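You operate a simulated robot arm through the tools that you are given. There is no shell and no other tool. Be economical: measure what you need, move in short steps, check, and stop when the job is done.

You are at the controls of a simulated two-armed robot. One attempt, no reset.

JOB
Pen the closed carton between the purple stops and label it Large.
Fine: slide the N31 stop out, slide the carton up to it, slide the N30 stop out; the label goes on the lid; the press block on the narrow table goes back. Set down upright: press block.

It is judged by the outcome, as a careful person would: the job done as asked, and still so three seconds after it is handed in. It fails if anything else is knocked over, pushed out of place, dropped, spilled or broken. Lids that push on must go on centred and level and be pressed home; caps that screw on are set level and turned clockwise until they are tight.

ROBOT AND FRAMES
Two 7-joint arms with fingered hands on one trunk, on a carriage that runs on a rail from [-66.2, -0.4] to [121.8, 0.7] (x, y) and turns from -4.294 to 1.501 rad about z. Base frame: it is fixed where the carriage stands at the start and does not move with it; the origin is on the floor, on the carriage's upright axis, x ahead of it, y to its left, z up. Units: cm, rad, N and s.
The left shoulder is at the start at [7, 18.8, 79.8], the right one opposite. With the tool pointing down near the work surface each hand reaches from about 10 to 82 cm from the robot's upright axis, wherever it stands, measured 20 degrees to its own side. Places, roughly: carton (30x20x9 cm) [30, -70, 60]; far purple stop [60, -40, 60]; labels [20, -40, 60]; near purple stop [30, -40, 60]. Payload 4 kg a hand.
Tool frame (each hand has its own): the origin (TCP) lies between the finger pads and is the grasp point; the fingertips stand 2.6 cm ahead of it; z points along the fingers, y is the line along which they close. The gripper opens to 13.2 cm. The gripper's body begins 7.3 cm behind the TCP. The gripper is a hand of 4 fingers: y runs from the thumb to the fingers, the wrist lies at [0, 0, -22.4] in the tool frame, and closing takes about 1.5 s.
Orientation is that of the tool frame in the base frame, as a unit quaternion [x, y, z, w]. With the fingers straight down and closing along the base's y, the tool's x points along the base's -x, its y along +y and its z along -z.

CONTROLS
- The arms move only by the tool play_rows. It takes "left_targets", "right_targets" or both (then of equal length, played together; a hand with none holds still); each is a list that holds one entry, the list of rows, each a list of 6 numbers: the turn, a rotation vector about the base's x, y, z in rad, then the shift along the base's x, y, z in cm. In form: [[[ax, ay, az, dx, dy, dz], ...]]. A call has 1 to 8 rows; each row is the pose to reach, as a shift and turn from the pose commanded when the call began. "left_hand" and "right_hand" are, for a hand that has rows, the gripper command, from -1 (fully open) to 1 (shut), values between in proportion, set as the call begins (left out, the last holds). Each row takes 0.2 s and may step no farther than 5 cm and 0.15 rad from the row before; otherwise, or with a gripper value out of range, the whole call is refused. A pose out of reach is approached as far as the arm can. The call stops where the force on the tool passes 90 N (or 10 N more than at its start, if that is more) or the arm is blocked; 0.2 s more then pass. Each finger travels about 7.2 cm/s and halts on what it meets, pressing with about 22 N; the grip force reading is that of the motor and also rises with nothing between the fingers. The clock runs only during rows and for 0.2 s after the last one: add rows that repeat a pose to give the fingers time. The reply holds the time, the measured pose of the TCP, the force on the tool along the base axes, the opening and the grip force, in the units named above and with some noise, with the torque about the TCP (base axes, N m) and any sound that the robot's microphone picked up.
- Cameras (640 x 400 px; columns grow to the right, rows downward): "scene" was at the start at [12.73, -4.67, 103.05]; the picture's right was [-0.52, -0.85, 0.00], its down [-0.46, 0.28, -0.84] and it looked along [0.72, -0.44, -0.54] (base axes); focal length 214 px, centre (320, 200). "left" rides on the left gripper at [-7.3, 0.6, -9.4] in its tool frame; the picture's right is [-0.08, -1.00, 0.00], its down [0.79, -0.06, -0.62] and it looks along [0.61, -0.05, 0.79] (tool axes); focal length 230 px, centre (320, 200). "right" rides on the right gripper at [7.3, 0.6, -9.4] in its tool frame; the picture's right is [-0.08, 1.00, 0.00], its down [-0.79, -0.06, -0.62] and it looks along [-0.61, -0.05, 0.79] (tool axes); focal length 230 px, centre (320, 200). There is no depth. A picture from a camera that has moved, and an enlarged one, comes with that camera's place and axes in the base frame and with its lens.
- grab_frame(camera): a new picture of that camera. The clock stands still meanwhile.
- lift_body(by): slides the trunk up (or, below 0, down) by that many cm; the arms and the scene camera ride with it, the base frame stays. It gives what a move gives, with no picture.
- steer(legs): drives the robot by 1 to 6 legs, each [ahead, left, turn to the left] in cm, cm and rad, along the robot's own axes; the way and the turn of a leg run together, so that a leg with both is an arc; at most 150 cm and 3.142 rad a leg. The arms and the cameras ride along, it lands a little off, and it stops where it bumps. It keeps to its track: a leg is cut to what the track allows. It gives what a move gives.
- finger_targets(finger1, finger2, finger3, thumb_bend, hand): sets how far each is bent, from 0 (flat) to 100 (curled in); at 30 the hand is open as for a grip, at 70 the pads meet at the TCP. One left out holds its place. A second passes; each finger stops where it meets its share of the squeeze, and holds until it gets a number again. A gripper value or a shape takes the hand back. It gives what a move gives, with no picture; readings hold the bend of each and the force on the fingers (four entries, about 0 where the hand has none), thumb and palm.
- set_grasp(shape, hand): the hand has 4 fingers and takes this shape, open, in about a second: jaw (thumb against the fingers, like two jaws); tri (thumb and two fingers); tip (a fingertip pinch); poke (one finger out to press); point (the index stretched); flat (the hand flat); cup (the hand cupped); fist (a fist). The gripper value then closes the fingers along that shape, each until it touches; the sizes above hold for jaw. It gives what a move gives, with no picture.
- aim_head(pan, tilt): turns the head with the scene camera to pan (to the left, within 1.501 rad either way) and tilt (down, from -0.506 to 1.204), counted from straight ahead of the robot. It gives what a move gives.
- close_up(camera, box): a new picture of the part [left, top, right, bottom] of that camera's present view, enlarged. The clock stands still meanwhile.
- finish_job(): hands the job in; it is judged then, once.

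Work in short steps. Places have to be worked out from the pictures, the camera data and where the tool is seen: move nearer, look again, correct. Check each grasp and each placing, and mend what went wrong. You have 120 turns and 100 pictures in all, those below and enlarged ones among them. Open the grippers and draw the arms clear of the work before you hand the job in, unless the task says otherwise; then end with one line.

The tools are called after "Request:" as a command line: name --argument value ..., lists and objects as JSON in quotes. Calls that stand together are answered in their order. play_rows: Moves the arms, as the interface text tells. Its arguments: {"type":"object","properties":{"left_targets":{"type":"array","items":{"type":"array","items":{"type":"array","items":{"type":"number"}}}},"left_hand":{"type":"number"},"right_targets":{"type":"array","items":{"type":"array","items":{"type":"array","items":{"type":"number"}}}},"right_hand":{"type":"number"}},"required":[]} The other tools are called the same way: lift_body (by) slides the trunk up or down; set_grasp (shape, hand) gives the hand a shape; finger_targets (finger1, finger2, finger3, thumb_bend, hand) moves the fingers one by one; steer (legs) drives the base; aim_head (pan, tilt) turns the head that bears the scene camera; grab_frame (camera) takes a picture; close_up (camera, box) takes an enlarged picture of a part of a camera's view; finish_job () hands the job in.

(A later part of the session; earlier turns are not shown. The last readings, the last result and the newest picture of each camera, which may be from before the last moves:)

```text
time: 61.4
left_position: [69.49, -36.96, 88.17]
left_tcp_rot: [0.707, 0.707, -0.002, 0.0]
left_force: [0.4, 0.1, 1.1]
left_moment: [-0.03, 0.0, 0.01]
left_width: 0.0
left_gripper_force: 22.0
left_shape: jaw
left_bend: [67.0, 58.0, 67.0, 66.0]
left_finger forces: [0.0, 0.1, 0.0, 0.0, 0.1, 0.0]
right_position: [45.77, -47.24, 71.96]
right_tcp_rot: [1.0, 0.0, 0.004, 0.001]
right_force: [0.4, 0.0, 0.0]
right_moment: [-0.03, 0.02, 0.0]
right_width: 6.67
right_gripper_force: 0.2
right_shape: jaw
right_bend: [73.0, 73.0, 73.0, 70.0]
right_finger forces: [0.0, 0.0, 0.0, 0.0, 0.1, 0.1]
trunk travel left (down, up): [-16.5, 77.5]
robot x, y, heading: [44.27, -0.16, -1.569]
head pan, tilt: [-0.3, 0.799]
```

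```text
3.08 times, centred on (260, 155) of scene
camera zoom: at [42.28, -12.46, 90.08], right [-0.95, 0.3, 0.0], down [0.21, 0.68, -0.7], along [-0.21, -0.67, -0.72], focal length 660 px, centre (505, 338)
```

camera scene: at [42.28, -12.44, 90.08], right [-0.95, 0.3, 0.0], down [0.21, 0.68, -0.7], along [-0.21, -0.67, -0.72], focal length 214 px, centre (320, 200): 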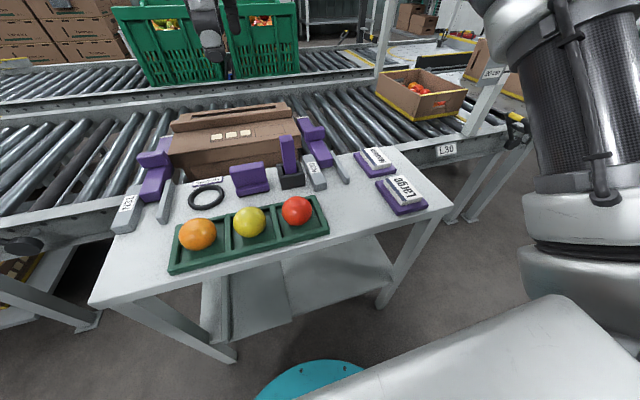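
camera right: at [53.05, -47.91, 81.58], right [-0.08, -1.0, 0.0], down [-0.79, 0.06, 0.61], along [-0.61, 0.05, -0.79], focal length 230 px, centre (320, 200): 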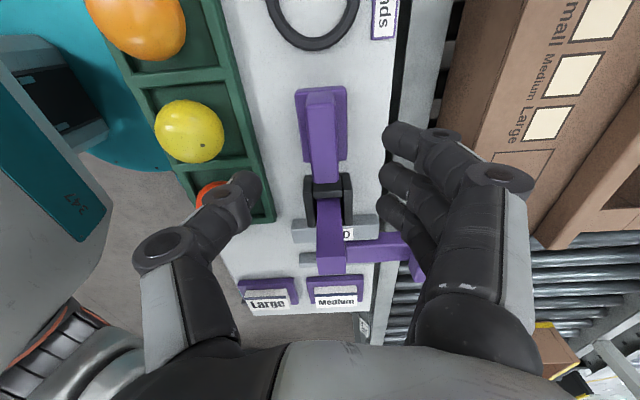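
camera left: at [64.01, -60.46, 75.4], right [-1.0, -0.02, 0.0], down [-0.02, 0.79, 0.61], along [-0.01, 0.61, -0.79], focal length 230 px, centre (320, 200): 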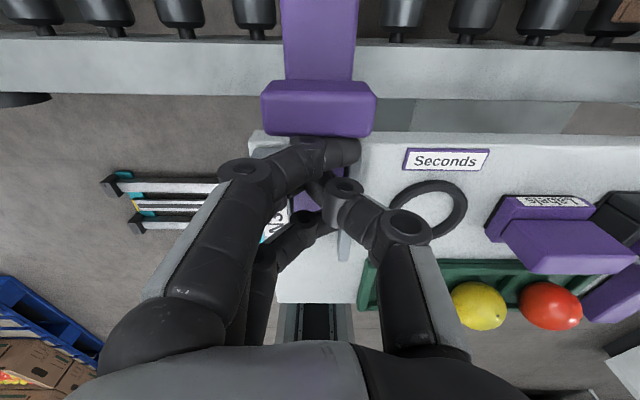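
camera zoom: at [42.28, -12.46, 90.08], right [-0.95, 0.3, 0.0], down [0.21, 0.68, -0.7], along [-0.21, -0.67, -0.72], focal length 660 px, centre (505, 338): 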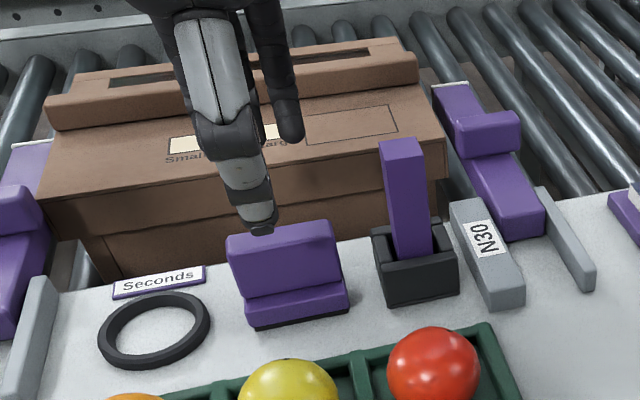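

Fin centred at x≈46.1, y≈-47.4, and the hand is aligned. I descend to grip height.

Request:
play_rows --right_targets '[[[0, 0, 0, 0.3, -0.15, -3], [0, 0, 0, 0.3, -0.15, -5], [0, 0, 0, 0.3, -0.15, -6.6]]]'

Request:
grab_frame --camera "right"

Request:
close_up --camera "scene" --box '[170, 90, 350, 220]'

```text
time: 62.2
left_position: [69.47, -36.91, 88.15]
left_tcp_rot: [0.707, 0.707, -0.001, -0.001]
left_force: [0.6, -1.2, 0.3]
left_moment: [0.0, -0.01, -0.01]
left_width: 0.0
left_gripper_force: 22.0
left_shape: jaw
left_bend: [67.0, 58.0, 67.0, 66.0]
left_finger forces: [0.0, 0.1, 0.0, 0.0, 0.0, 0.0]
right_position: [46.17, -47.58, 65.58]
right_tcp_rot: [1.0, -0.001, 0.003, 0.001]
right_force: [0.1, 0.9, 0.6]
right_moment: [0.04, -0.02, -0.01]
right_width: 6.69
right_gripper_force: 0.0
right_shape: jaw
right_bend: [73.0, 73.0, 73.0, 70.0]
right_finger forces: [0.0, 0.0, 0.1, 0.0, 0.1, 0.1]
trunk travel left (down, up): [-16.5, 77.5]
robot x, y, heading: [44.09, 0.26, -1.573]
head pan, tilt: [-0.3, 0.799]
```

```text
40 pictures are left
camera right: at [53.55, -48.24, 75.04], right [-0.08, -1.0, 0.0], down [-0.79, 0.06, 0.61], along [-0.61, 0.05, -0.79], focal length 230 px, centre (320, 200)
```

right: 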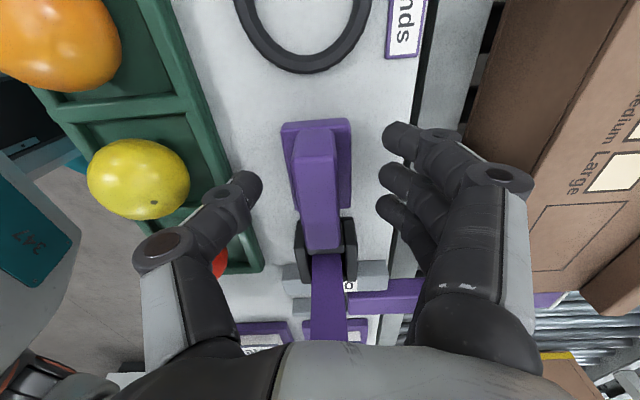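

```text
3.08 times, centred on (260, 155) of scene
camera zoom: at [42.29, -12.44, 90.08], right [-0.95, 0.3, 0.0], down [0.21, 0.68, -0.7], along [-0.21, -0.67, -0.72], focal length 660 px, centre (505, 338)
```

zoom: 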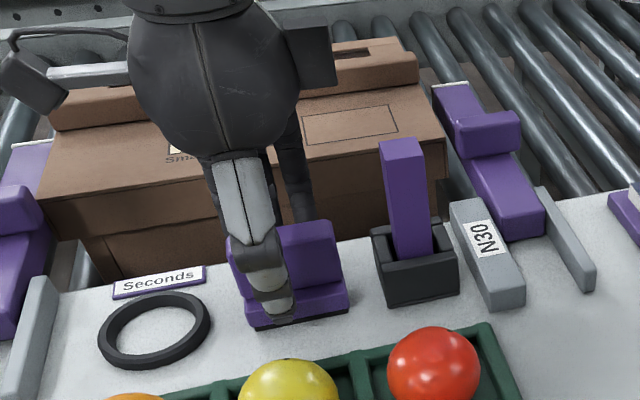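

Well centred. I close the grip.

Request:
play_rows --right_targets '[[[0, 0, 0, 0, 0, 0], [0, 0, 0, 0, 0, 0], [0, 0, 0, 0, 0, 0], [0, 0, 0, 0, 0, 0], [0, 0, 0, 0, 0, 0], [0, 0, 0, 0, 0, 0]]]' --right_hand 1

Request:
play_rows --right_targets '[[[0, 0, 0, 0, 0, 1], [0, 0, 0, 0, 0, 2.5], [0, 0, 0, 0, 0, 4]]]'

Request:
close_up --camera "scene" --box '[170, 90, 350, 220]'

Request:
grab_frame --camera "right"

```text
time: 63.6
left_position: [69.5, -37.0, 88.22]
left_tcp_rot: [0.708, 0.707, -0.001, 0.0]
left_force: [-0.8, -0.7, -0.4]
left_moment: [-0.02, 0.01, -0.03]
left_width: 0.0
left_gripper_force: 22.2
left_shape: jaw
left_bend: [67.0, 58.0, 67.0, 66.0]
left_finger forces: [0.1, 0.1, 0.0, 0.1, 0.1, 0.0]
right_position: [46.3, -47.72, 65.58]
right_tcp_rot: [1.0, 0.0, 0.003, 0.0]
right_force: [0.5, -0.9, 0.5]
right_moment: [0.01, -0.02, 0.01]
right_width: 1.67
right_gripper_force: 22.1
right_shape: jaw
right_bend: [72.0, 72.0, 72.0, 70.0]
right_finger forces: [6.6, 6.5, 6.5, 0.1, 19.6, 0.0]
trunk travel left (down, up): [-16.5, 77.5]
robot x, y, heading: [44.73, 0.51, -1.573]
head pan, tilt: [-0.3, 0.799]
```

```text
time: 64.4
left_position: [69.53, -36.94, 88.25]
left_tcp_rot: [0.708, 0.707, -0.003, 0.0]
left_force: [-0.1, -0.2, 0.7]
left_moment: [0.01, -0.03, 0.01]
left_width: 0.0
left_gripper_force: 22.1
left_shape: jaw
left_bend: [67.0, 58.0, 67.0, 66.0]
left_finger forces: [0.0, 0.0, 0.0, 0.0, 0.0, 0.0]
right_position: [46.27, -47.55, 69.56]
right_tcp_rot: [1.0, 0.0, 0.004, -0.001]
right_force: [0.0, -0.2, -1.1]
right_moment: [0.0, 0.03, 0.0]
right_width: 1.66
right_gripper_force: 22.2
right_shape: jaw
right_bend: [72.0, 72.0, 72.0, 70.0]
right_finger forces: [6.7, 6.5, 6.5, 0.0, 19.6, 0.1]
trunk travel left (down, up): [-16.5, 77.5]
robot x, y, heading: [44.46, 0.43, -1.573]
head pan, tilt: [-0.3, 0.799]
```

```text
3.08 times, centred on (260, 155) of scene
camera zoom: at [42.29, -12.45, 90.08], right [-0.95, 0.3, 0.0], down [0.21, 0.68, -0.7], along [-0.21, -0.67, -0.72], focal length 660 px, centre (505, 338)
```

zoom: 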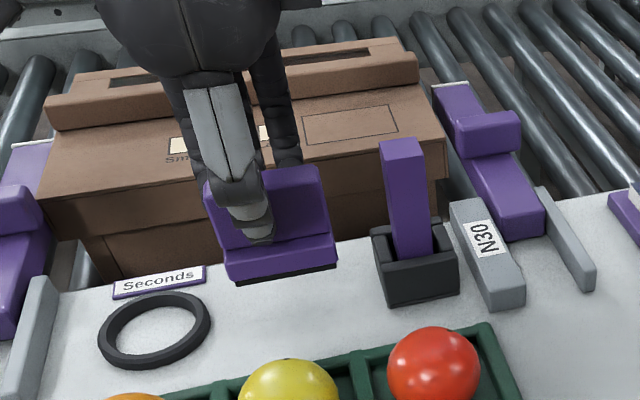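

```text
37 pictures are left
camera right: at [53.61, -48.15, 78.95], right [-0.08, -1.0, 0.0], down [-0.79, 0.06, 0.61], along [-0.61, 0.05, -0.79], focal length 230 px, centre (320, 200)
```

right: 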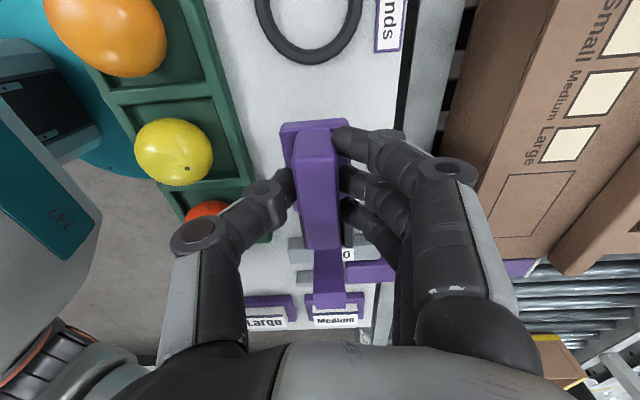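

The block is held firmly (rest pose TCP [46.3, -47.65, 65.58]). I lift it and carry it over the Large label stack at about [17.8, -36.6], turning +90° to match the stack.

Request:
play_rows --right_targets '[[[0, 0, 0, 0, 0, 4.5], [0, 0, 0, 0, 0, 9], [0, 0, 0.14, -1, 1, 12.5], [0, 0, 0.28, -5, 2.5, 12.5], [0, 0, 0.42, -9, 4, 12.5], [0, 0, 0.56, -13, 5.5, 12.5], [0, 0, 0.7, -17, 7, 12.5], [0, 0, 0.84, -21, 8.5, 12.5]]]'

Request:
play_rows --right_targets '[[[0, 0, 0.14, -3, 1, 0], [0, 0, 0.28, -6, 2, 0], [0, 0, 0.42, -7.5, 2.5, 0], [0, 0, 0.56, -7.5, 2.5, -2], [0, 0, 0.7, -7.5, 2.5, -4], [0, 0, 0.731, -7.5, 2.5, -6]]]'

Request:
grab_frame --camera "right"

Request:
close_up --camera "scene" --box '[320, 100, 480, 240]'

```text
time: 66.2
left_position: [69.5, -37.01, 88.25]
left_tcp_rot: [0.708, 0.706, -0.002, 0.001]
left_force: [-1.0, 0.0, -0.2]
left_moment: [0.0, -0.07, -0.02]
left_width: 0.0
left_gripper_force: 22.5
left_shape: jaw
left_bend: [67.0, 58.0, 67.0, 66.0]
left_finger forces: [0.0, 0.0, 0.1, 0.1, 0.0, 0.0]
right_position: [25.59, -39.06, 81.93]
right_tcp_rot: [0.913, 0.409, 0.002, -0.001]
right_force: [0.4, -0.6, -0.9]
right_moment: [0.0, 0.01, 0.03]
right_width: 1.66
right_gripper_force: 22.2
right_shape: jaw
right_bend: [72.0, 72.0, 72.0, 70.0]
right_finger forces: [6.6, 6.6, 6.6, 0.0, 19.6, 0.0]
trunk travel left (down, up): [-16.5, 77.5]
robot x, y, heading: [44.33, 0.15, -1.573]
head pan, tilt: [-0.3, 0.799]
```

```text
time: 67.6
left_position: [69.54, -37.02, 88.19]
left_tcp_rot: [0.708, 0.707, -0.001, 0.001]
left_force: [0.3, 0.3, -0.1]
left_moment: [-0.02, -0.03, -0.04]
left_width: 0.0
left_gripper_force: 22.5
left_shape: jaw
left_bend: [67.0, 58.0, 67.0, 66.0]
left_finger forces: [0.0, 0.0, 0.1, 0.0, 0.1, 0.1]
right_position: [17.93, -36.58, 75.97]
right_tcp_rot: [0.706, 0.708, 0.002, -0.001]
right_force: [-0.5, 0.3, -1.3]
right_moment: [-0.01, -0.03, -0.02]
right_width: 1.64
right_gripper_force: 22.4
right_shape: jaw
right_bend: [72.0, 72.0, 72.0, 70.0]
right_finger forces: [6.6, 6.5, 6.7, 0.0, 19.7, 0.0]
trunk travel left (down, up): [-16.5, 77.5]
robot x, y, heading: [44.66, 0.55, -1.574]
head pan, tilt: [-0.3, 0.799]
```

```text
36 pictures are left
camera right: at [18.59, -29.4, 85.44], right [1.0, -0.08, 0.0], down [-0.06, -0.79, 0.61], along [-0.05, -0.61, -0.79], focal length 230 px, centre (320, 200)
```

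right: 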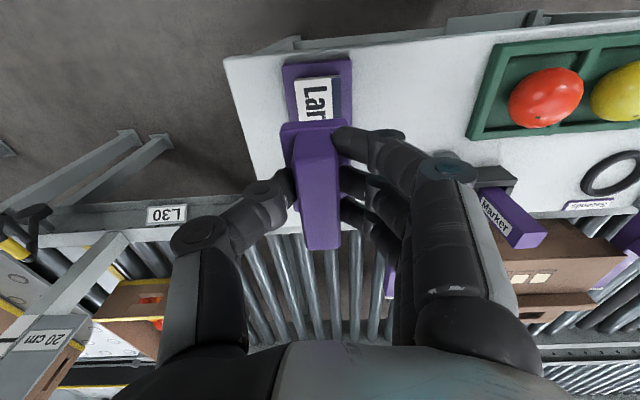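

```text
2.86 times, centred on (400, 170) of scene
camera zoom: at [42.27, -12.45, 90.08], right [-0.95, 0.3, 0.0], down [0.21, 0.68, -0.7], along [-0.21, -0.67, -0.72], focal length 613 px, centre (91, 286)
```

zoom: 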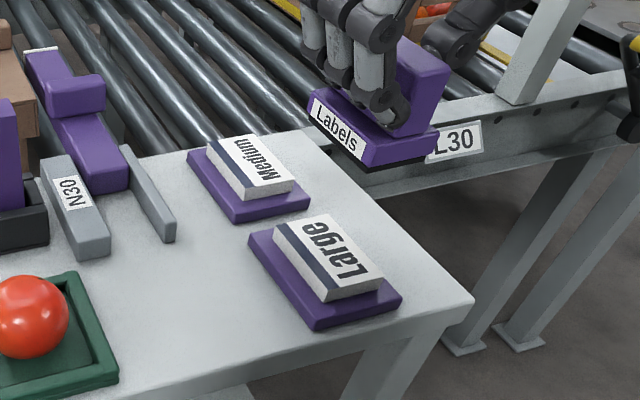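

The block lines up above the stack (centre ≈[18.0, -36.7]). I lower slowly to press onto it.

Request:
play_rows --right_targets '[[[0, 0, 0, 0, -0.1, -3], [0, 0, 0, 0, -0.1, -6], [0, 0, 0, 0, -0.1, -7], [0, 0, 0, 0, -0.1, -7.4], [0, 0, 0, 0, -0.1, -7.8]]]'

Request:
close_up --camera "scene" --box '[320, 100, 480, 240]'

```text
time: 68.8
left_position: [69.5, -36.99, 88.16]
left_tcp_rot: [0.708, 0.706, -0.001, 0.0]
left_force: [-0.3, 0.2, 0.3]
left_moment: [-0.01, 0.02, 0.0]
left_width: 0.01
left_gripper_force: 22.0
left_shape: jaw
left_bend: [67.0, 58.0, 67.0, 66.0]
left_finger forces: [0.0, 0.0, 0.0, 0.0, 0.0, 0.0]
right_position: [17.97, -36.65, 68.14]
right_tcp_rot: [0.707, 0.707, 0.002, -0.003]
right_force: [0.2, 0.3, -0.8]
right_moment: [-0.01, 0.01, 0.01]
right_width: 1.63
right_gripper_force: 21.7
right_shape: jaw
right_bend: [72.0, 72.0, 72.0, 70.0]
right_finger forces: [6.6, 6.7, 6.6, 0.1, 19.7, 0.1]
trunk travel left (down, up): [-16.5, 77.5]
robot x, y, heading: [44.61, 0.24, -1.572]
head pan, tilt: [-0.3, 0.799]
```

```text
2.86 times, centred on (400, 170) of scene
camera zoom: at [42.28, -12.45, 90.08], right [-0.95, 0.3, 0.0], down [0.21, 0.68, -0.7], along [-0.21, -0.67, -0.72], focal length 613 px, centre (91, 286)
```

zoom: 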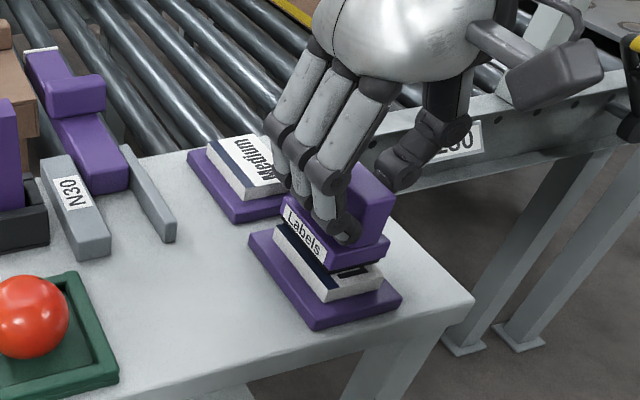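

Just above the stack. I continue in 0.3 cm steps.

Request:
play_rows --right_targets '[[[0, 0, 0, 0, 0.1, -0.3], [0, 0, 0, 0, 0.1, -0.6], [0, 0, 0, 0, 0.1, -0.9]]]'

Request:
close_up --camera "scene" --box '[360, 140, 440, 220]'

```text
time: 69.6
left_position: [69.65, -36.88, 88.34]
left_tcp_rot: [0.708, 0.706, -0.003, 0.001]
left_force: [0.5, -0.5, -0.6]
left_moment: [0.02, -0.03, 0.0]
left_width: 0.03
left_gripper_force: 22.3
left_shape: jaw
left_bend: [67.0, 58.0, 67.0, 66.0]
left_finger forces: [0.0, 0.0, 0.0, 0.1, 0.1, 0.0]
right_position: [17.79, -36.61, 67.72]
right_tcp_rot: [0.708, 0.706, 0.0, 0.0]
right_force: [0.6, -3.9, 39.1]
right_moment: [-0.02, 0.0, -0.03]
right_width: 1.98
right_gripper_force: 21.6
right_shape: jaw
right_bend: [73.0, 73.0, 73.0, 72.0]
right_finger forces: [9.8, 9.7, 9.5, 0.0, 30.0, 0.1]
trunk travel left (down, up): [-16.5, 77.5]
robot x, y, heading: [44.68, 0.11, -1.576]
head pan, tilt: [-0.3, 0.799]
```

```text
5.00 times, centred on (400, 180) of scene
camera zoom: at [42.42, -12.29, 90.18], right [-0.95, 0.3, 0.0], down [0.21, 0.68, -0.7], along [-0.21, -0.67, -0.72], focal length 1072 px, centre (-80, 300)
```

zoom: 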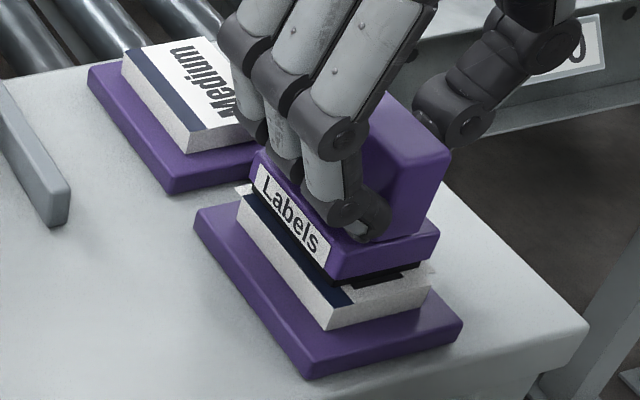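

Pressed with 39 N. I lift straight up and check whether the label came with it.

Request:
play_rows --right_targets '[[[0, 0, 0, 0, 0, 1], [0, 0, 0, 0, 0, 3], [0, 0, 0, 0, 0, 6], [0, 0, 0, 0, 0, 10], [0, 0, 0, 0, 0, 14]]]'

Request:
close_up --camera "scene" --box '[340, 80, 480, 220]'

Request:
grab_frame --camera "right"

```text
time: 70.8
left_position: [69.68, -36.92, 88.23]
left_tcp_rot: [0.708, 0.706, -0.003, 0.001]
left_force: [0.3, -0.1, 0.1]
left_moment: [0.03, -0.03, -0.03]
left_width: 0.03
left_gripper_force: 21.6
left_shape: jaw
left_bend: [67.0, 58.0, 67.0, 66.0]
left_finger forces: [0.0, 0.0, 0.0, 0.0, 0.0, 0.0]
right_position: [17.89, -36.57, 81.15]
right_tcp_rot: [0.707, 0.708, 0.002, -0.002]
right_force: [0.2, 0.3, -1.2]
right_moment: [0.05, -0.02, -0.01]
right_width: 1.79
right_gripper_force: 21.7
right_shape: jaw
right_bend: [72.0, 72.0, 72.0, 71.0]
right_finger forces: [6.9, 7.0, 6.9, 0.0, 20.7, 0.0]
trunk travel left (down, up): [-16.5, 77.5]
robot x, y, heading: [44.1, 0.38, -1.572]
head pan, tilt: [-0.3, 0.799]
```

```text
2.86 times, centred on (410, 150) of scene
camera zoom: at [42.32, -12.42, 90.08], right [-0.95, 0.3, 0.0], down [0.21, 0.68, -0.7], along [-0.21, -0.67, -0.72], focal length 613 px, centre (63, 343)
```

zoom: 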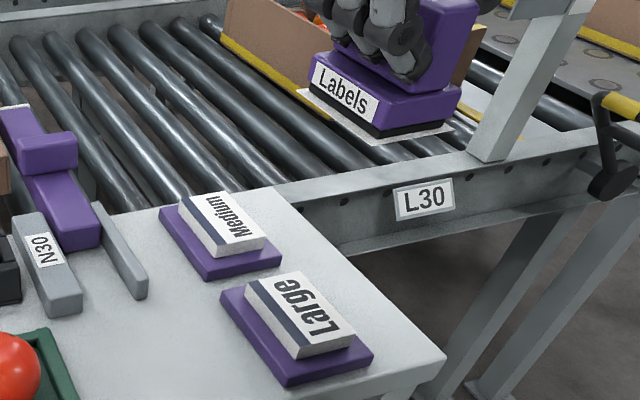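

```text
31 pictures are left
camera right: at [18.42, -29.38, 90.7], right [1.0, -0.08, 0.0], down [-0.06, -0.79, 0.61], along [-0.05, -0.61, -0.79], focal length 230 px, centre (320, 200)
```

right: 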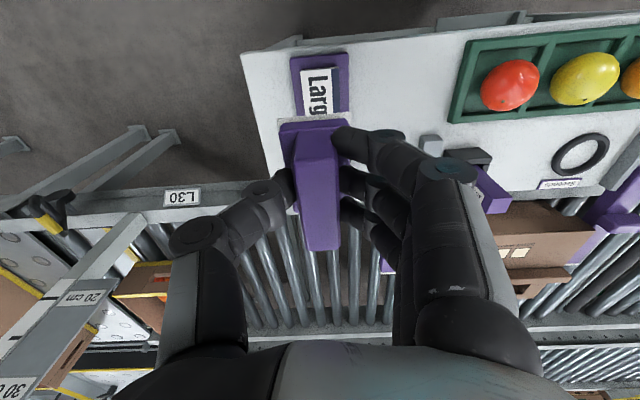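

A Large label is stuck under the block. The outlined field on the lid works out at about [39.7, -64.6, 63.5]. I carry the block there, turning −90°, stopping short to check.

Request:
play_rows --right_targets '[[[0, 0, -0.14, 1.5, -1, 1], [0, 0, -0.28, 4, -2, 2], [0, 0, -0.42, 7, -3.5, 2], [0, 0, -0.56, 10, -5.5, 2], [0, 0, -0.7, 13, -7.5, 2], [0, 0, -0.84, 16, -10, 2], [0, 0, -0.98, 19, -12.5, 2], [0, 0, -1.12, 21.9, -15, 2]]]'

Request:
play_rows --right_targets '[[[0, 0, -0.14, 0, -2, 0], [0, 0, -0.28, 0, -4, 0], [0, 0, -0.42, 0, -4.5, 0], [0, 0, -0.451, 0, -5, -2], [0, 0, -0.451, 0, -5, -4]]]'

Request:
grab_frame --camera "right"

Request:
close_up --camera "scene" --box '[150, 60, 370, 220]'

```text
time: 72.6
left_position: [69.66, -36.94, 88.1]
left_tcp_rot: [0.708, 0.707, -0.002, 0.0]
left_force: [0.4, -0.5, 0.0]
left_moment: [0.01, -0.03, -0.02]
left_width: 0.0
left_gripper_force: 22.0
left_shape: jaw
left_bend: [67.0, 58.0, 67.0, 66.0]
left_finger forces: [0.0, 0.0, 0.0, 0.0, 0.0, 0.1]
right_position: [40.1, -51.69, 83.22]
right_tcp_rot: [0.975, 0.223, 0.003, 0.0]
right_force: [0.7, -0.7, -1.4]
right_moment: [0.0, -0.01, 0.03]
right_width: 1.81
right_gripper_force: 21.9
right_shape: jaw
right_bend: [72.0, 72.0, 72.0, 71.0]
right_finger forces: [6.9, 6.9, 7.0, 0.0, 20.9, 0.0]
trunk travel left (down, up): [-16.5, 77.5]
robot x, y, heading: [44.73, 0.36, -1.573]
head pan, tilt: [-0.3, 0.799]
```

```text
time: 73.8
left_position: [69.44, -37.01, 88.25]
left_tcp_rot: [0.708, 0.707, -0.001, 0.0]
left_force: [-0.4, -1.1, -0.2]
left_moment: [0.0, -0.02, -0.01]
left_width: 0.0
left_gripper_force: 22.0
left_shape: jaw
left_bend: [67.0, 58.0, 67.0, 66.0]
left_finger forces: [0.1, 0.0, 0.0, 0.1, 0.0, 0.1]
right_position: [39.92, -56.59, 79.32]
right_tcp_rot: [1.0, -0.002, 0.003, 0.001]
right_force: [-0.9, -0.7, -0.6]
right_moment: [0.0, -0.03, 0.03]
right_width: 1.8
right_gripper_force: 22.6
right_shape: jaw
right_bend: [72.0, 72.0, 72.0, 71.0]
right_finger forces: [6.9, 6.8, 6.9, 0.0, 20.6, 0.1]
trunk travel left (down, up): [-16.5, 77.5]
robot x, y, heading: [44.73, 0.43, -1.571]
head pan, tilt: [-0.3, 0.799]
```

```text
30 pictures are left
camera right: at [47.17, -57.19, 88.8], right [-0.08, -1.0, 0.0], down [-0.79, 0.06, 0.61], along [-0.61, 0.05, -0.79], focal length 230 px, centre (320, 200)
```

right: 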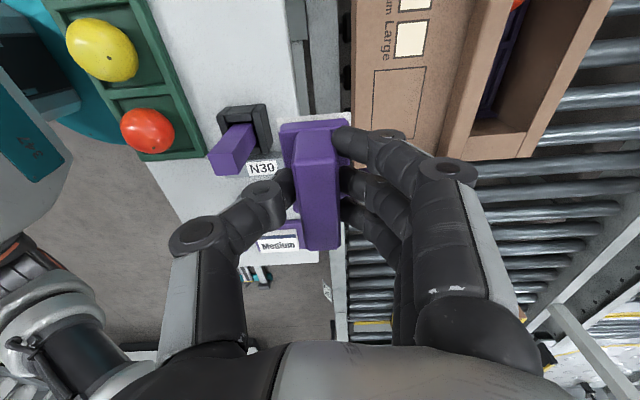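

```text
2.50 times, centred on (260, 140) of scene
camera zoom: at [42.28, -12.47, 90.08], right [-0.95, 0.3, 0.0], down [0.21, 0.68, -0.7], along [-0.21, -0.67, -0.72], focal length 536 px, centre (470, 350)
```

zoom: 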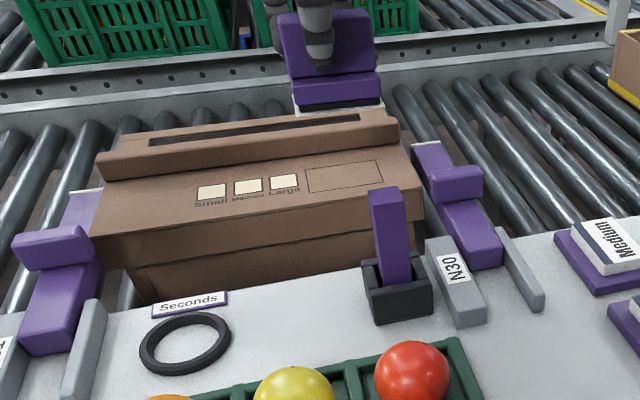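

Two views agree on the field centre ≈[39.6, -64.8]. I move over it and lower partway.

Request:
play_rows --right_targets '[[[0, 0, 0, -0.1, -4, 0], [0, 0, 0, -0.2, -8.1, 0], [0, 0, 0, -0.2, -8.1, -3], [0, 0, 0, -0.2, -8.1, -6], [0, 0, 0, -0.2, -8.1, -8]]]'

Request:
grab_frame --camera "right"

Request:
close_up --camera "scene" --box '[200, 80, 330, 190]'

```text
time: 75.0
left_position: [69.5, -37.07, 88.22]
left_tcp_rot: [0.708, 0.706, -0.001, 0.0]
left_force: [0.3, -0.4, -0.4]
left_moment: [0.0, 0.0, 0.0]
left_width: 0.0
left_gripper_force: 21.5
left_shape: jaw
left_bend: [67.0, 58.0, 67.0, 66.0]
left_finger forces: [0.0, 0.0, 0.0, 0.0, 0.0, 0.0]
right_position: [39.44, -64.65, 70.98]
right_tcp_rot: [1.0, 0.0, 0.004, 0.0]
right_force: [-0.4, 0.6, -0.9]
right_moment: [-0.02, -0.02, 0.02]
right_width: 1.8
right_gripper_force: 21.9
right_shape: jaw
right_bend: [72.0, 72.0, 72.0, 71.0]
right_finger forces: [7.0, 7.0, 6.9, 0.0, 20.8, 0.0]
trunk travel left (down, up): [-16.5, 77.5]
robot x, y, heading: [44.6, -0.09, -1.572]
head pan, tilt: [-0.3, 0.799]
```

```text
28 pictures are left
camera right: at [46.74, -65.27, 80.45], right [-0.08, -1.0, 0.0], down [-0.79, 0.06, 0.61], along [-0.61, 0.05, -0.79], focal length 230 px, centre (320, 200)
```

right: 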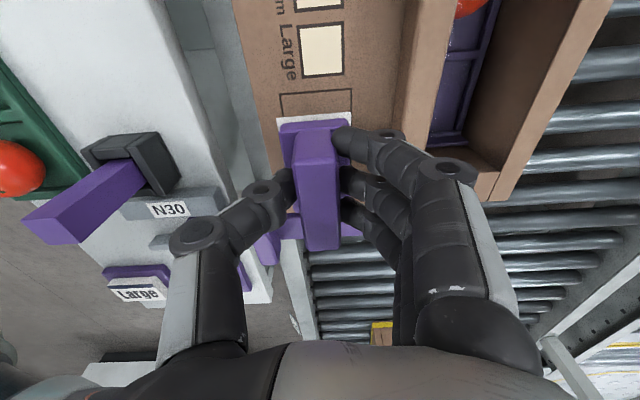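

```text
3.64 times, centred on (265, 135) of scene
camera zoom: at [42.28, -12.47, 90.08], right [-0.95, 0.3, 0.0], down [0.21, 0.68, -0.7], along [-0.21, -0.67, -0.72], focal length 780 px, centre (520, 436)
```

zoom: 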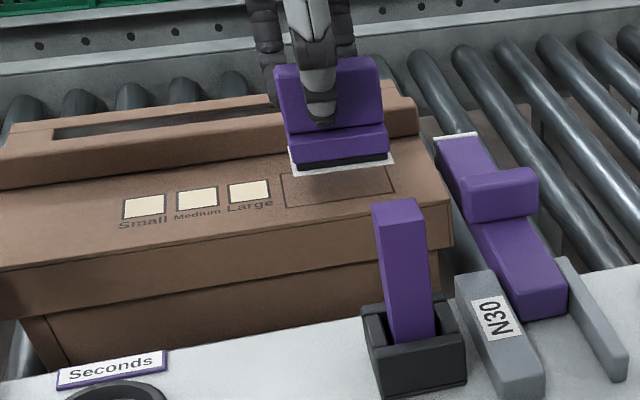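

The label needs about +0.7 in x, −0.3 in y and a ~2° clockwise tweak. I correct and lower to contact.

Request:
play_rows --right_targets '[[[0, 0, -0.03, 0.7, -0.3, 0], [0, 0, -0.03, 0.7, -0.3, -0.5]]]'

Request:
close_up --camera "right" --box '[220, 40, 400, 260]'

Request:
close_up --camera "scene" --box '[230, 90, 310, 160]'

```text
time: 75.6
left_position: [69.45, -37.0, 88.2]
left_tcp_rot: [0.707, 0.707, -0.001, 0.0]
left_force: [-0.6, 1.1, 0.2]
left_moment: [-0.01, 0.02, -0.03]
left_width: 0.0
left_gripper_force: 22.2
left_shape: jaw
left_bend: [67.0, 58.0, 67.0, 66.0]
left_finger forces: [0.0, 0.0, 0.0, 0.0, 0.0, 0.0]
right_position: [40.21, -64.99, 70.72]
right_tcp_rot: [1.0, -0.016, 0.004, 0.001]
right_force: [-0.5, 1.1, -0.4]
right_moment: [0.0, -0.04, -0.02]
right_width: 1.79
right_gripper_force: 22.2
right_shape: jaw
right_bend: [72.0, 72.0, 72.0, 71.0]
right_finger forces: [6.9, 6.9, 6.9, 0.1, 20.7, 0.0]
trunk travel left (down, up): [-16.5, 77.5]
robot x, y, heading: [44.66, 0.45, -1.57]
head pan, tilt: [-0.3, 0.799]
```

```text
1.82 times, centred on (310, 150) of right
camera zoom: at [47.43, -65.8, 80.15], right [-0.11, -0.99, 0.0], down [-0.79, 0.09, 0.61], along [-0.61, 0.07, -0.79], focal length 418 px, centre (338, 291)
```

zoom: 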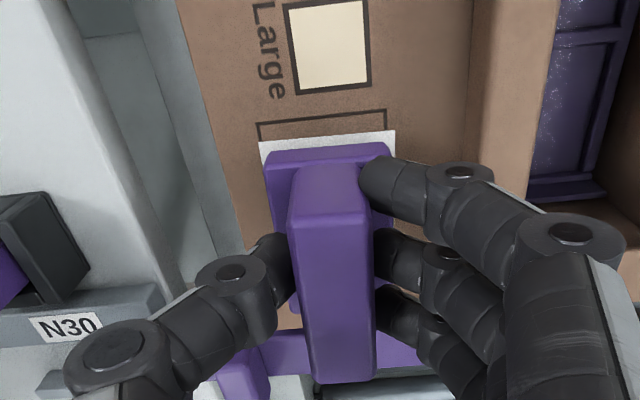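

```text
5.71 times, centred on (270, 125) of scene
camera zoom: at [42.28, -12.46, 90.08], right [-0.95, 0.3, 0.0], down [0.21, 0.68, -0.7], along [-0.21, -0.67, -0.72], focal length 1226 px, centre (606, 629)
```

zoom: 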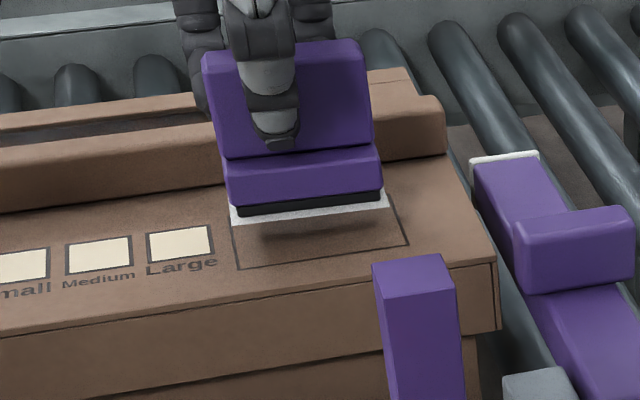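

Yaw now matches and the label covers the field within a few mm; about 2 cm remain to the lid. I lower gently until pressed.

Request:
play_rows --right_targets '[[[0, 0, 0, 0, 0.1, -0.6], [0, 0, 0, 0, 0.1, -1.1], [0, 0, 0, 0, 0.1, -1.5]]]'

Request:
close_up --camera "scene" --box '[230, 90, 310, 160]'

Request:
close_up --camera "right" --box '[220, 40, 400, 260]'

```text
time: 76.4
left_position: [69.47, -37.07, 88.27]
left_tcp_rot: [0.708, 0.706, -0.001, 0.0]
left_force: [-0.1, 0.6, -0.3]
left_moment: [-0.03, 0.02, 0.01]
left_width: 0.0
left_gripper_force: 22.1
left_shape: jaw
left_bend: [67.0, 58.0, 67.0, 66.0]
left_finger forces: [0.0, 0.0, 0.0, 0.1, 0.1, 0.0]
right_position: [40.28, -64.93, 69.23]
right_tcp_rot: [1.0, -0.015, 0.004, 0.001]
right_force: [-0.5, -0.4, -1.7]
right_moment: [0.01, -0.07, 0.0]
right_width: 1.8
right_gripper_force: 21.4
right_shape: jaw
right_bend: [72.0, 72.0, 72.0, 71.0]
right_finger forces: [6.9, 6.9, 6.9, 0.0, 20.7, 0.0]
trunk travel left (down, up): [-16.5, 77.5]
robot x, y, heading: [44.41, 0.27, -1.577]
head pan, tilt: [-0.3, 0.799]
```

```text
5.71 times, centred on (270, 125) of scene
camera zoom: at [42.29, -12.45, 90.08], right [-0.95, 0.3, 0.0], down [0.21, 0.68, -0.7], along [-0.21, -0.67, -0.72], focal length 1226 px, centre (606, 629)
```

zoom: 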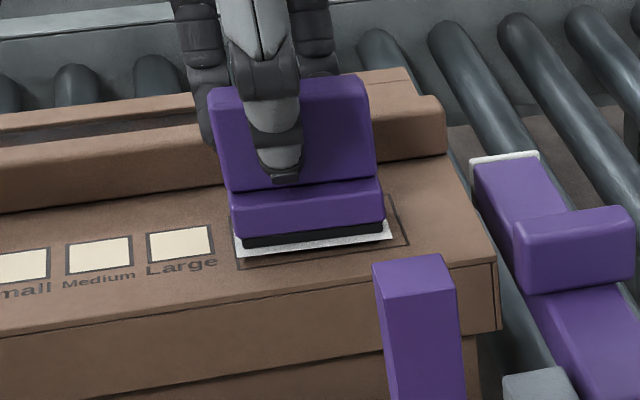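

```text
1.82 times, centred on (310, 150) of right
camera zoom: at [47.52, -65.75, 78.74], right [-0.11, -0.99, 0.0], down [-0.79, 0.09, 0.61], along [-0.61, 0.07, -0.79], focal length 418 px, centre (338, 291)
```

zoom: 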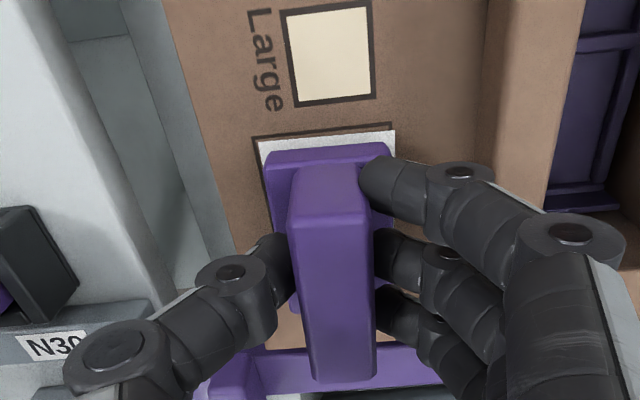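

The label lies inside the outline. I nudge −0.15 in x and press down.

Request:
play_rows --right_targets '[[[0, 0, 0, -0.15, 0.05, -0.2], [0, 0, 0, -0.15, 0.05, -0.45], [0, 0, 0, -0.15, 0.05, -0.7], [0, 0, 0, -0.15, 0.05, -0.9]]]'

```text
time: 77.4
left_position: [69.56, -36.95, 88.34]
left_tcp_rot: [0.708, 0.706, -0.003, 0.001]
left_force: [1.0, 0.4, -0.4]
left_moment: [-0.01, 0.01, -0.03]
left_width: 0.0
left_gripper_force: 21.9
left_shape: jaw
left_bend: [67.0, 58.0, 67.0, 66.0]
left_finger forces: [0.0, 0.0, 0.0, 0.0, 0.0, 0.0]
right_position: [40.08, -64.64, 68.86]
right_tcp_rot: [1.0, -0.014, 0.004, 0.002]
right_force: [0.5, -0.8, 19.1]
right_moment: [-0.11, 0.01, 0.01]
right_width: 1.81
right_gripper_force: 21.9
right_shape: jaw
right_bend: [72.0, 73.0, 72.0, 71.0]
right_finger forces: [7.9, 8.3, 8.6, 0.0, 24.4, 0.0]
trunk travel left (down, up): [-16.5, 77.5]
robot x, y, heading: [44.23, 0.4, -1.572]
head pan, tilt: [-0.3, 0.799]
```

Pressing at 19 N. I press a bit firmer to about 40 N, hold, then lift.

Request:
play_rows --right_targets '[[[0, 0, 0, 0, 0, -0.3], [0, 0, 0, 0, 0, -0.5], [0, 0, 0, 0, 0, -0.5]]]'

Request:
play_rows --right_targets '[[[0, 0, 0, 0, 0, 0.8], [0, 0, 0, 0, 0, 2], [0, 0, 0, 0, 0, 5], [0, 0, 0, 0, 0, 9], [0, 0, 0, 0, 0, 13], [0, 0, 0, 0, 4, 13]]]'

Request:
close_up --camera "scene" --box '[150, 60, 370, 220]'

Request:
grab_frame --camera "right"

```text
time: 78.2
left_position: [69.56, -36.61, 88.39]
left_tcp_rot: [0.707, 0.707, -0.003, 0.002]
left_force: [0.3, -0.3, 0.9]
left_moment: [0.0, 0.01, 0.0]
left_width: 0.0
left_gripper_force: 21.2
left_shape: jaw
left_bend: [67.0, 58.0, 67.0, 66.0]
left_finger forces: [0.0, 0.0, 0.1, 0.1, 0.1, 0.1]
right_position: [40.02, -64.7, 68.54]
right_tcp_rot: [1.0, -0.014, 0.004, 0.003]
right_force: [0.9, -0.8, 42.8]
right_moment: [-0.03, -0.01, -0.02]
right_width: 2.04
right_gripper_force: 21.4
right_shape: jaw
right_bend: [73.0, 73.0, 73.0, 73.0]
right_finger forces: [10.5, 10.4, 10.4, 0.1, 30.8, 0.0]
trunk travel left (down, up): [-16.5, 77.5]
robot x, y, heading: [44.89, 0.15, -1.573]
head pan, tilt: [-0.3, 0.799]
```

```text
time: 79.6
left_position: [69.57, -36.97, 88.3]
left_tcp_rot: [0.708, 0.706, 0.0, 0.0]
left_force: [-0.2, 1.1, -0.3]
left_moment: [-0.01, 0.02, -0.04]
left_width: 0.0
left_gripper_force: 22.0
left_shape: jaw
left_bend: [67.0, 58.0, 67.0, 66.0]
left_finger forces: [0.0, 0.0, 0.0, 0.0, 0.0, 0.0]
right_position: [40.23, -60.6, 81.1]
right_tcp_rot: [1.0, -0.015, 0.003, 0.001]
right_force: [0.3, 1.3, -1.5]
right_moment: [-0.03, -0.02, 0.0]
right_width: 1.81
right_gripper_force: 21.9
right_shape: jaw
right_bend: [72.0, 72.0, 72.0, 71.0]
right_finger forces: [7.1, 6.8, 6.9, 0.0, 20.8, 0.0]
trunk travel left (down, up): [-16.5, 77.5]
robot x, y, heading: [44.33, 0.32, -1.572]
head pan, tilt: [-0.3, 0.799]
```

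```text
2.50 times, centred on (260, 140) of scene
camera zoom: at [42.23, -12.44, 90.08], right [-0.95, 0.3, 0.0], down [0.21, 0.68, -0.7], along [-0.21, -0.67, -0.72], focal length 536 px, centre (470, 350)
```

zoom: 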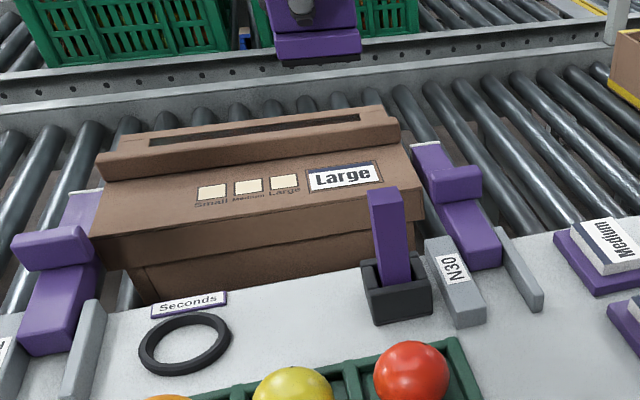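

```text
21 pictures are left
camera right: at [47.55, -61.48, 90.61], right [-0.11, -0.99, 0.0], down [-0.79, 0.08, 0.61], along [-0.61, 0.07, -0.79], focal length 230 px, centre (320, 200)
```

right: 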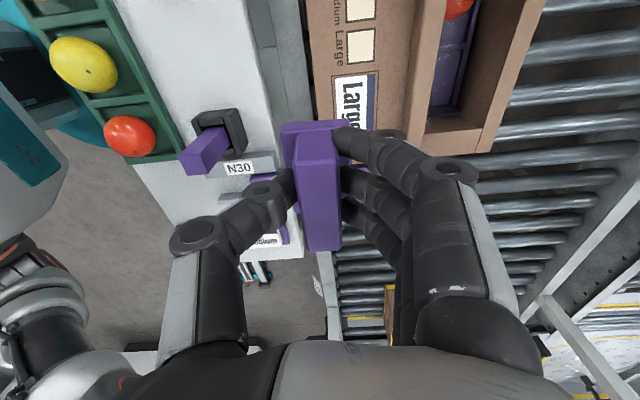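

The Large label is on the lid, straight inside the outline. Now I return the press block to its original spot [46.3, -47.65].

Request:
play_rows --right_targets '[[[0, 0, 0.03, 2, 4, 0], [0, 0, 0.03, 4, 8.5, 0], [0, 0, 0.03, 6.05, 12.95, 0], [0, 0, 0.03, 6.05, 12.95, -4], [0, 0, 0.03, 6.05, 12.95, -8], [0, 0, 0.03, 6.05, 12.95, -12], [0, 0, 0.03, 6.05, 12.95, -14]]]'

Request:
close_up --camera "scene" --box '[170, 90, 350, 220]'

Request:
grab_frame --camera "right"

```text
time: 81.2
left_position: [69.54, -36.99, 88.28]
left_tcp_rot: [0.708, 0.706, -0.001, 0.0]
left_force: [-0.4, 0.2, 0.2]
left_moment: [0.01, -0.03, 0.01]
left_width: 0.0
left_gripper_force: 22.3
left_shape: jaw
left_bend: [67.0, 58.0, 67.0, 66.0]
left_finger forces: [0.0, 0.1, 0.0, 0.0, 0.0, 0.0]
right_position: [46.18, -47.96, 66.9]
right_tcp_rot: [1.0, -0.001, 0.004, 0.0]
right_force: [-0.1, -0.1, -1.1]
right_moment: [0.0, -0.02, 0.01]
right_width: 1.77
right_gripper_force: 21.7
right_shape: jaw
right_bend: [72.0, 72.0, 72.0, 71.0]
right_finger forces: [6.8, 6.9, 7.0, 0.0, 20.6, 0.0]
trunk travel left (down, up): [-16.5, 77.5]
robot x, y, heading: [44.66, 0.17, -1.575]
head pan, tilt: [-0.3, 0.799]
```

```text
3.08 times, centred on (260, 155) of scene
camera zoom: at [42.29, -12.46, 90.08], right [-0.95, 0.3, 0.0], down [0.21, 0.68, -0.7], along [-0.21, -0.67, -0.72], focal length 660 px, centre (505, 338)
```

zoom: 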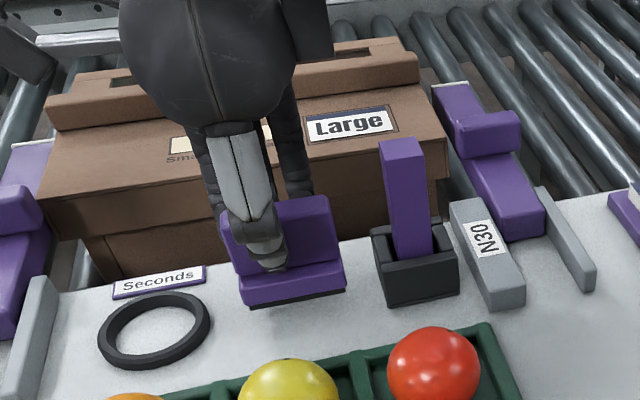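

```text
19 pictures are left
camera right: at [53.42, -48.52, 76.39], right [-0.08, -1.0, 0.0], down [-0.79, 0.06, 0.61], along [-0.61, 0.05, -0.79], focal length 230 px, centre (320, 200)
```

right: 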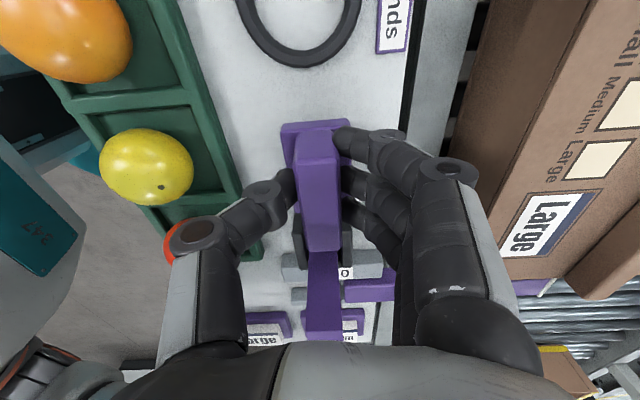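

Nearly over its spot. I correct +0.25 in y and lower in fine steps until it touches the table.

Request:
play_rows --right_targets '[[[0, 0, 0, 0.1, 0.25, -0.6], [0, 0, 0, 0.1, 0.25, -1.0], [0, 0, 0, 0.1, 0.25, -1.3], [0, 0, 0, 0.1, 0.25, -1.5]]]'

Request:
close_up --camera "scene" --box '[215, 140, 275, 190]'

```text
time: 82.2
left_position: [69.56, -37.01, 88.23]
left_tcp_rot: [0.708, 0.706, -0.002, 0.0]
left_force: [1.1, 0.0, -0.6]
left_moment: [0.0, 0.02, 0.0]
left_width: 0.0
left_gripper_force: 21.5
left_shape: jaw
left_bend: [67.0, 58.0, 67.0, 66.0]
left_finger forces: [0.0, 0.1, 0.1, 0.0, 0.0, 0.0]
right_position: [46.21, -47.73, 65.5]
right_tcp_rot: [1.0, 0.0, 0.004, 0.0]
right_force: [0.0, 0.6, 0.0]
right_moment: [0.01, -0.01, 0.02]
right_width: 1.8
right_gripper_force: 22.2
right_shape: jaw
right_bend: [72.0, 72.0, 72.0, 71.0]
right_finger forces: [6.9, 6.8, 6.9, 0.0, 20.6, 0.0]
trunk travel left (down, up): [-16.5, 77.5]
robot x, y, heading: [44.64, 0.25, -1.574]
head pan, tilt: [-0.3, 0.799]
```

```text
8.00 times, centred on (245, 165) of scene
camera zoom: at [42.29, -12.45, 90.08], right [-0.95, 0.3, 0.0], down [0.21, 0.68, -0.7], along [-0.21, -0.67, -0.72], focal length 1716 px, centre (920, 480)
```

zoom: 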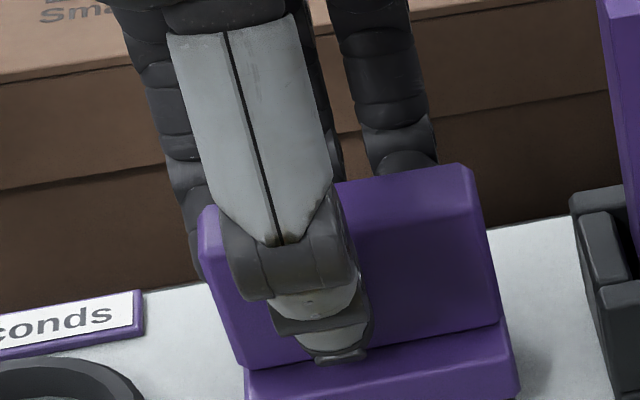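

Still no contact force at z=65.5. I lower a little more in 0.15 cm steps.

Request:
play_rows --right_targets '[[[0, 0, 0, 0, 0, -0.15], [0, 0, 0, 0, 0, -0.3], [0, 0, 0, 0, 0, -0.3]]]'

```text
time: 83.0
left_position: [69.58, -37.0, 88.22]
left_tcp_rot: [0.708, 0.707, -0.002, 0.001]
left_force: [0.8, 0.0, 0.9]
left_moment: [0.02, 0.01, 0.02]
left_width: 0.0
left_gripper_force: 21.7
left_shape: jaw
left_bend: [67.0, 58.0, 67.0, 66.0]
left_finger forces: [0.0, 0.1, 0.1, 0.0, 0.1, 0.1]
right_position: [46.25, -47.62, 65.3]
right_tcp_rot: [1.0, -0.001, 0.004, 0.002]
right_force: [1.1, -3.4, 14.8]
right_moment: [-0.16, 0.01, 0.0]
right_width: 1.8
right_gripper_force: 22.1
right_shape: jaw
right_bend: [72.0, 72.0, 72.0, 71.0]
right_finger forces: [8.2, 8.2, 8.4, 0.0, 21.4, 0.1]
trunk travel left (down, up): [-16.5, 77.5]
robot x, y, heading: [44.53, 0.16, -1.576]
head pan, tilt: [-0.3, 0.799]
```

It rests on the table (15 N). I ease up slightly, open to half, then raise.

Request:
play_rows --right_targets '[[[0, 0, 0, 0, 0, 0.15], [0, 0, 0, 0, 0, 0.15]]]'

Request:
play_rows --right_targets '[[[0, 0, 0, 0, 0, 0], [0, 0, 0, 0, 0, 0], [0, 0, 0, 0, 0, 0], [0, 0, 0, 0, 0, 0], [0, 0, 0, 0, 0, 0]]]' --right_hand 0

Request:
close_up --camera "right" --box '[180, 80, 460, 280]'

```text
time: 83.6
left_position: [69.46, -36.84, 88.17]
left_tcp_rot: [0.708, 0.706, -0.002, 0.001]
left_force: [0.9, -0.4, -0.5]
left_moment: [-0.01, -0.03, 0.02]
left_width: 0.0
left_gripper_force: 22.0
left_shape: jaw
left_bend: [67.0, 58.0, 67.0, 66.0]
left_finger forces: [0.1, 0.0, 0.0, 0.1, 0.1, 0.0]
right_position: [46.14, -47.63, 65.37]
right_tcp_rot: [1.0, 0.001, 0.003, -0.001]
right_force: [2.0, -3.6, 10.4]
right_moment: [-0.16, -0.05, -0.01]
right_width: 1.83
right_gripper_force: 22.0
right_shape: jaw
right_bend: [72.0, 72.0, 72.0, 71.0]
right_finger forces: [8.2, 8.1, 8.4, 0.0, 21.2, 0.1]
trunk travel left (down, up): [-16.5, 77.5]
robot x, y, heading: [44.77, 0.22, -1.574]
head pan, tilt: [-0.3, 0.799]
```

```text
time: 84.8
left_position: [69.54, -37.04, 88.24]
left_tcp_rot: [0.707, 0.707, -0.001, 0.0]
left_force: [0.0, -0.7, -0.8]
left_moment: [0.0, 0.01, -0.03]
left_width: 0.02
left_gripper_force: 21.9
left_shape: jaw
left_bend: [67.0, 58.0, 67.0, 66.0]
left_finger forces: [0.0, 0.0, 0.0, 0.0, 0.1, 0.1]
right_position: [46.16, -47.61, 65.33]
right_tcp_rot: [1.0, 0.0, 0.004, 0.0]
right_force: [-0.2, 0.0, 0.3]
right_moment: [0.01, 0.04, 0.01]
right_width: 6.53
right_gripper_force: 0.3
right_shape: jaw
right_bend: [73.0, 73.0, 73.0, 70.0]
right_finger forces: [0.0, 0.0, 0.0, 0.1, 0.0, 0.0]
trunk travel left (down, up): [-16.5, 77.5]
robot x, y, heading: [44.44, 0.43, -1.573]
head pan, tilt: [-0.3, 0.799]
```

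```text
2.00 times, centred on (320, 180) of right
camera zoom: at [53.47, -48.15, 74.77], right [-0.08, -1.0, 0.0], down [-0.79, 0.06, 0.61], along [-0.61, 0.05, -0.79], focal length 460 px, centre (320, 240)
```

zoom: 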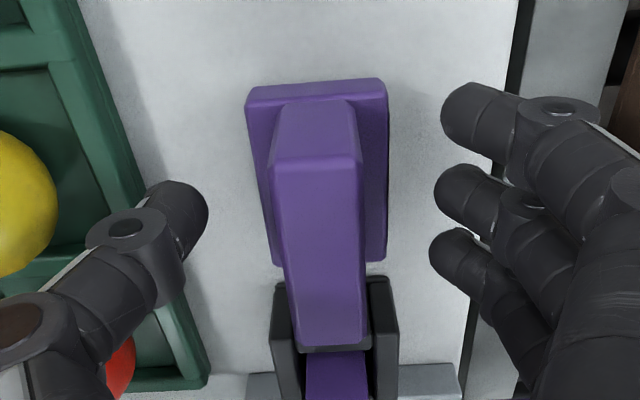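

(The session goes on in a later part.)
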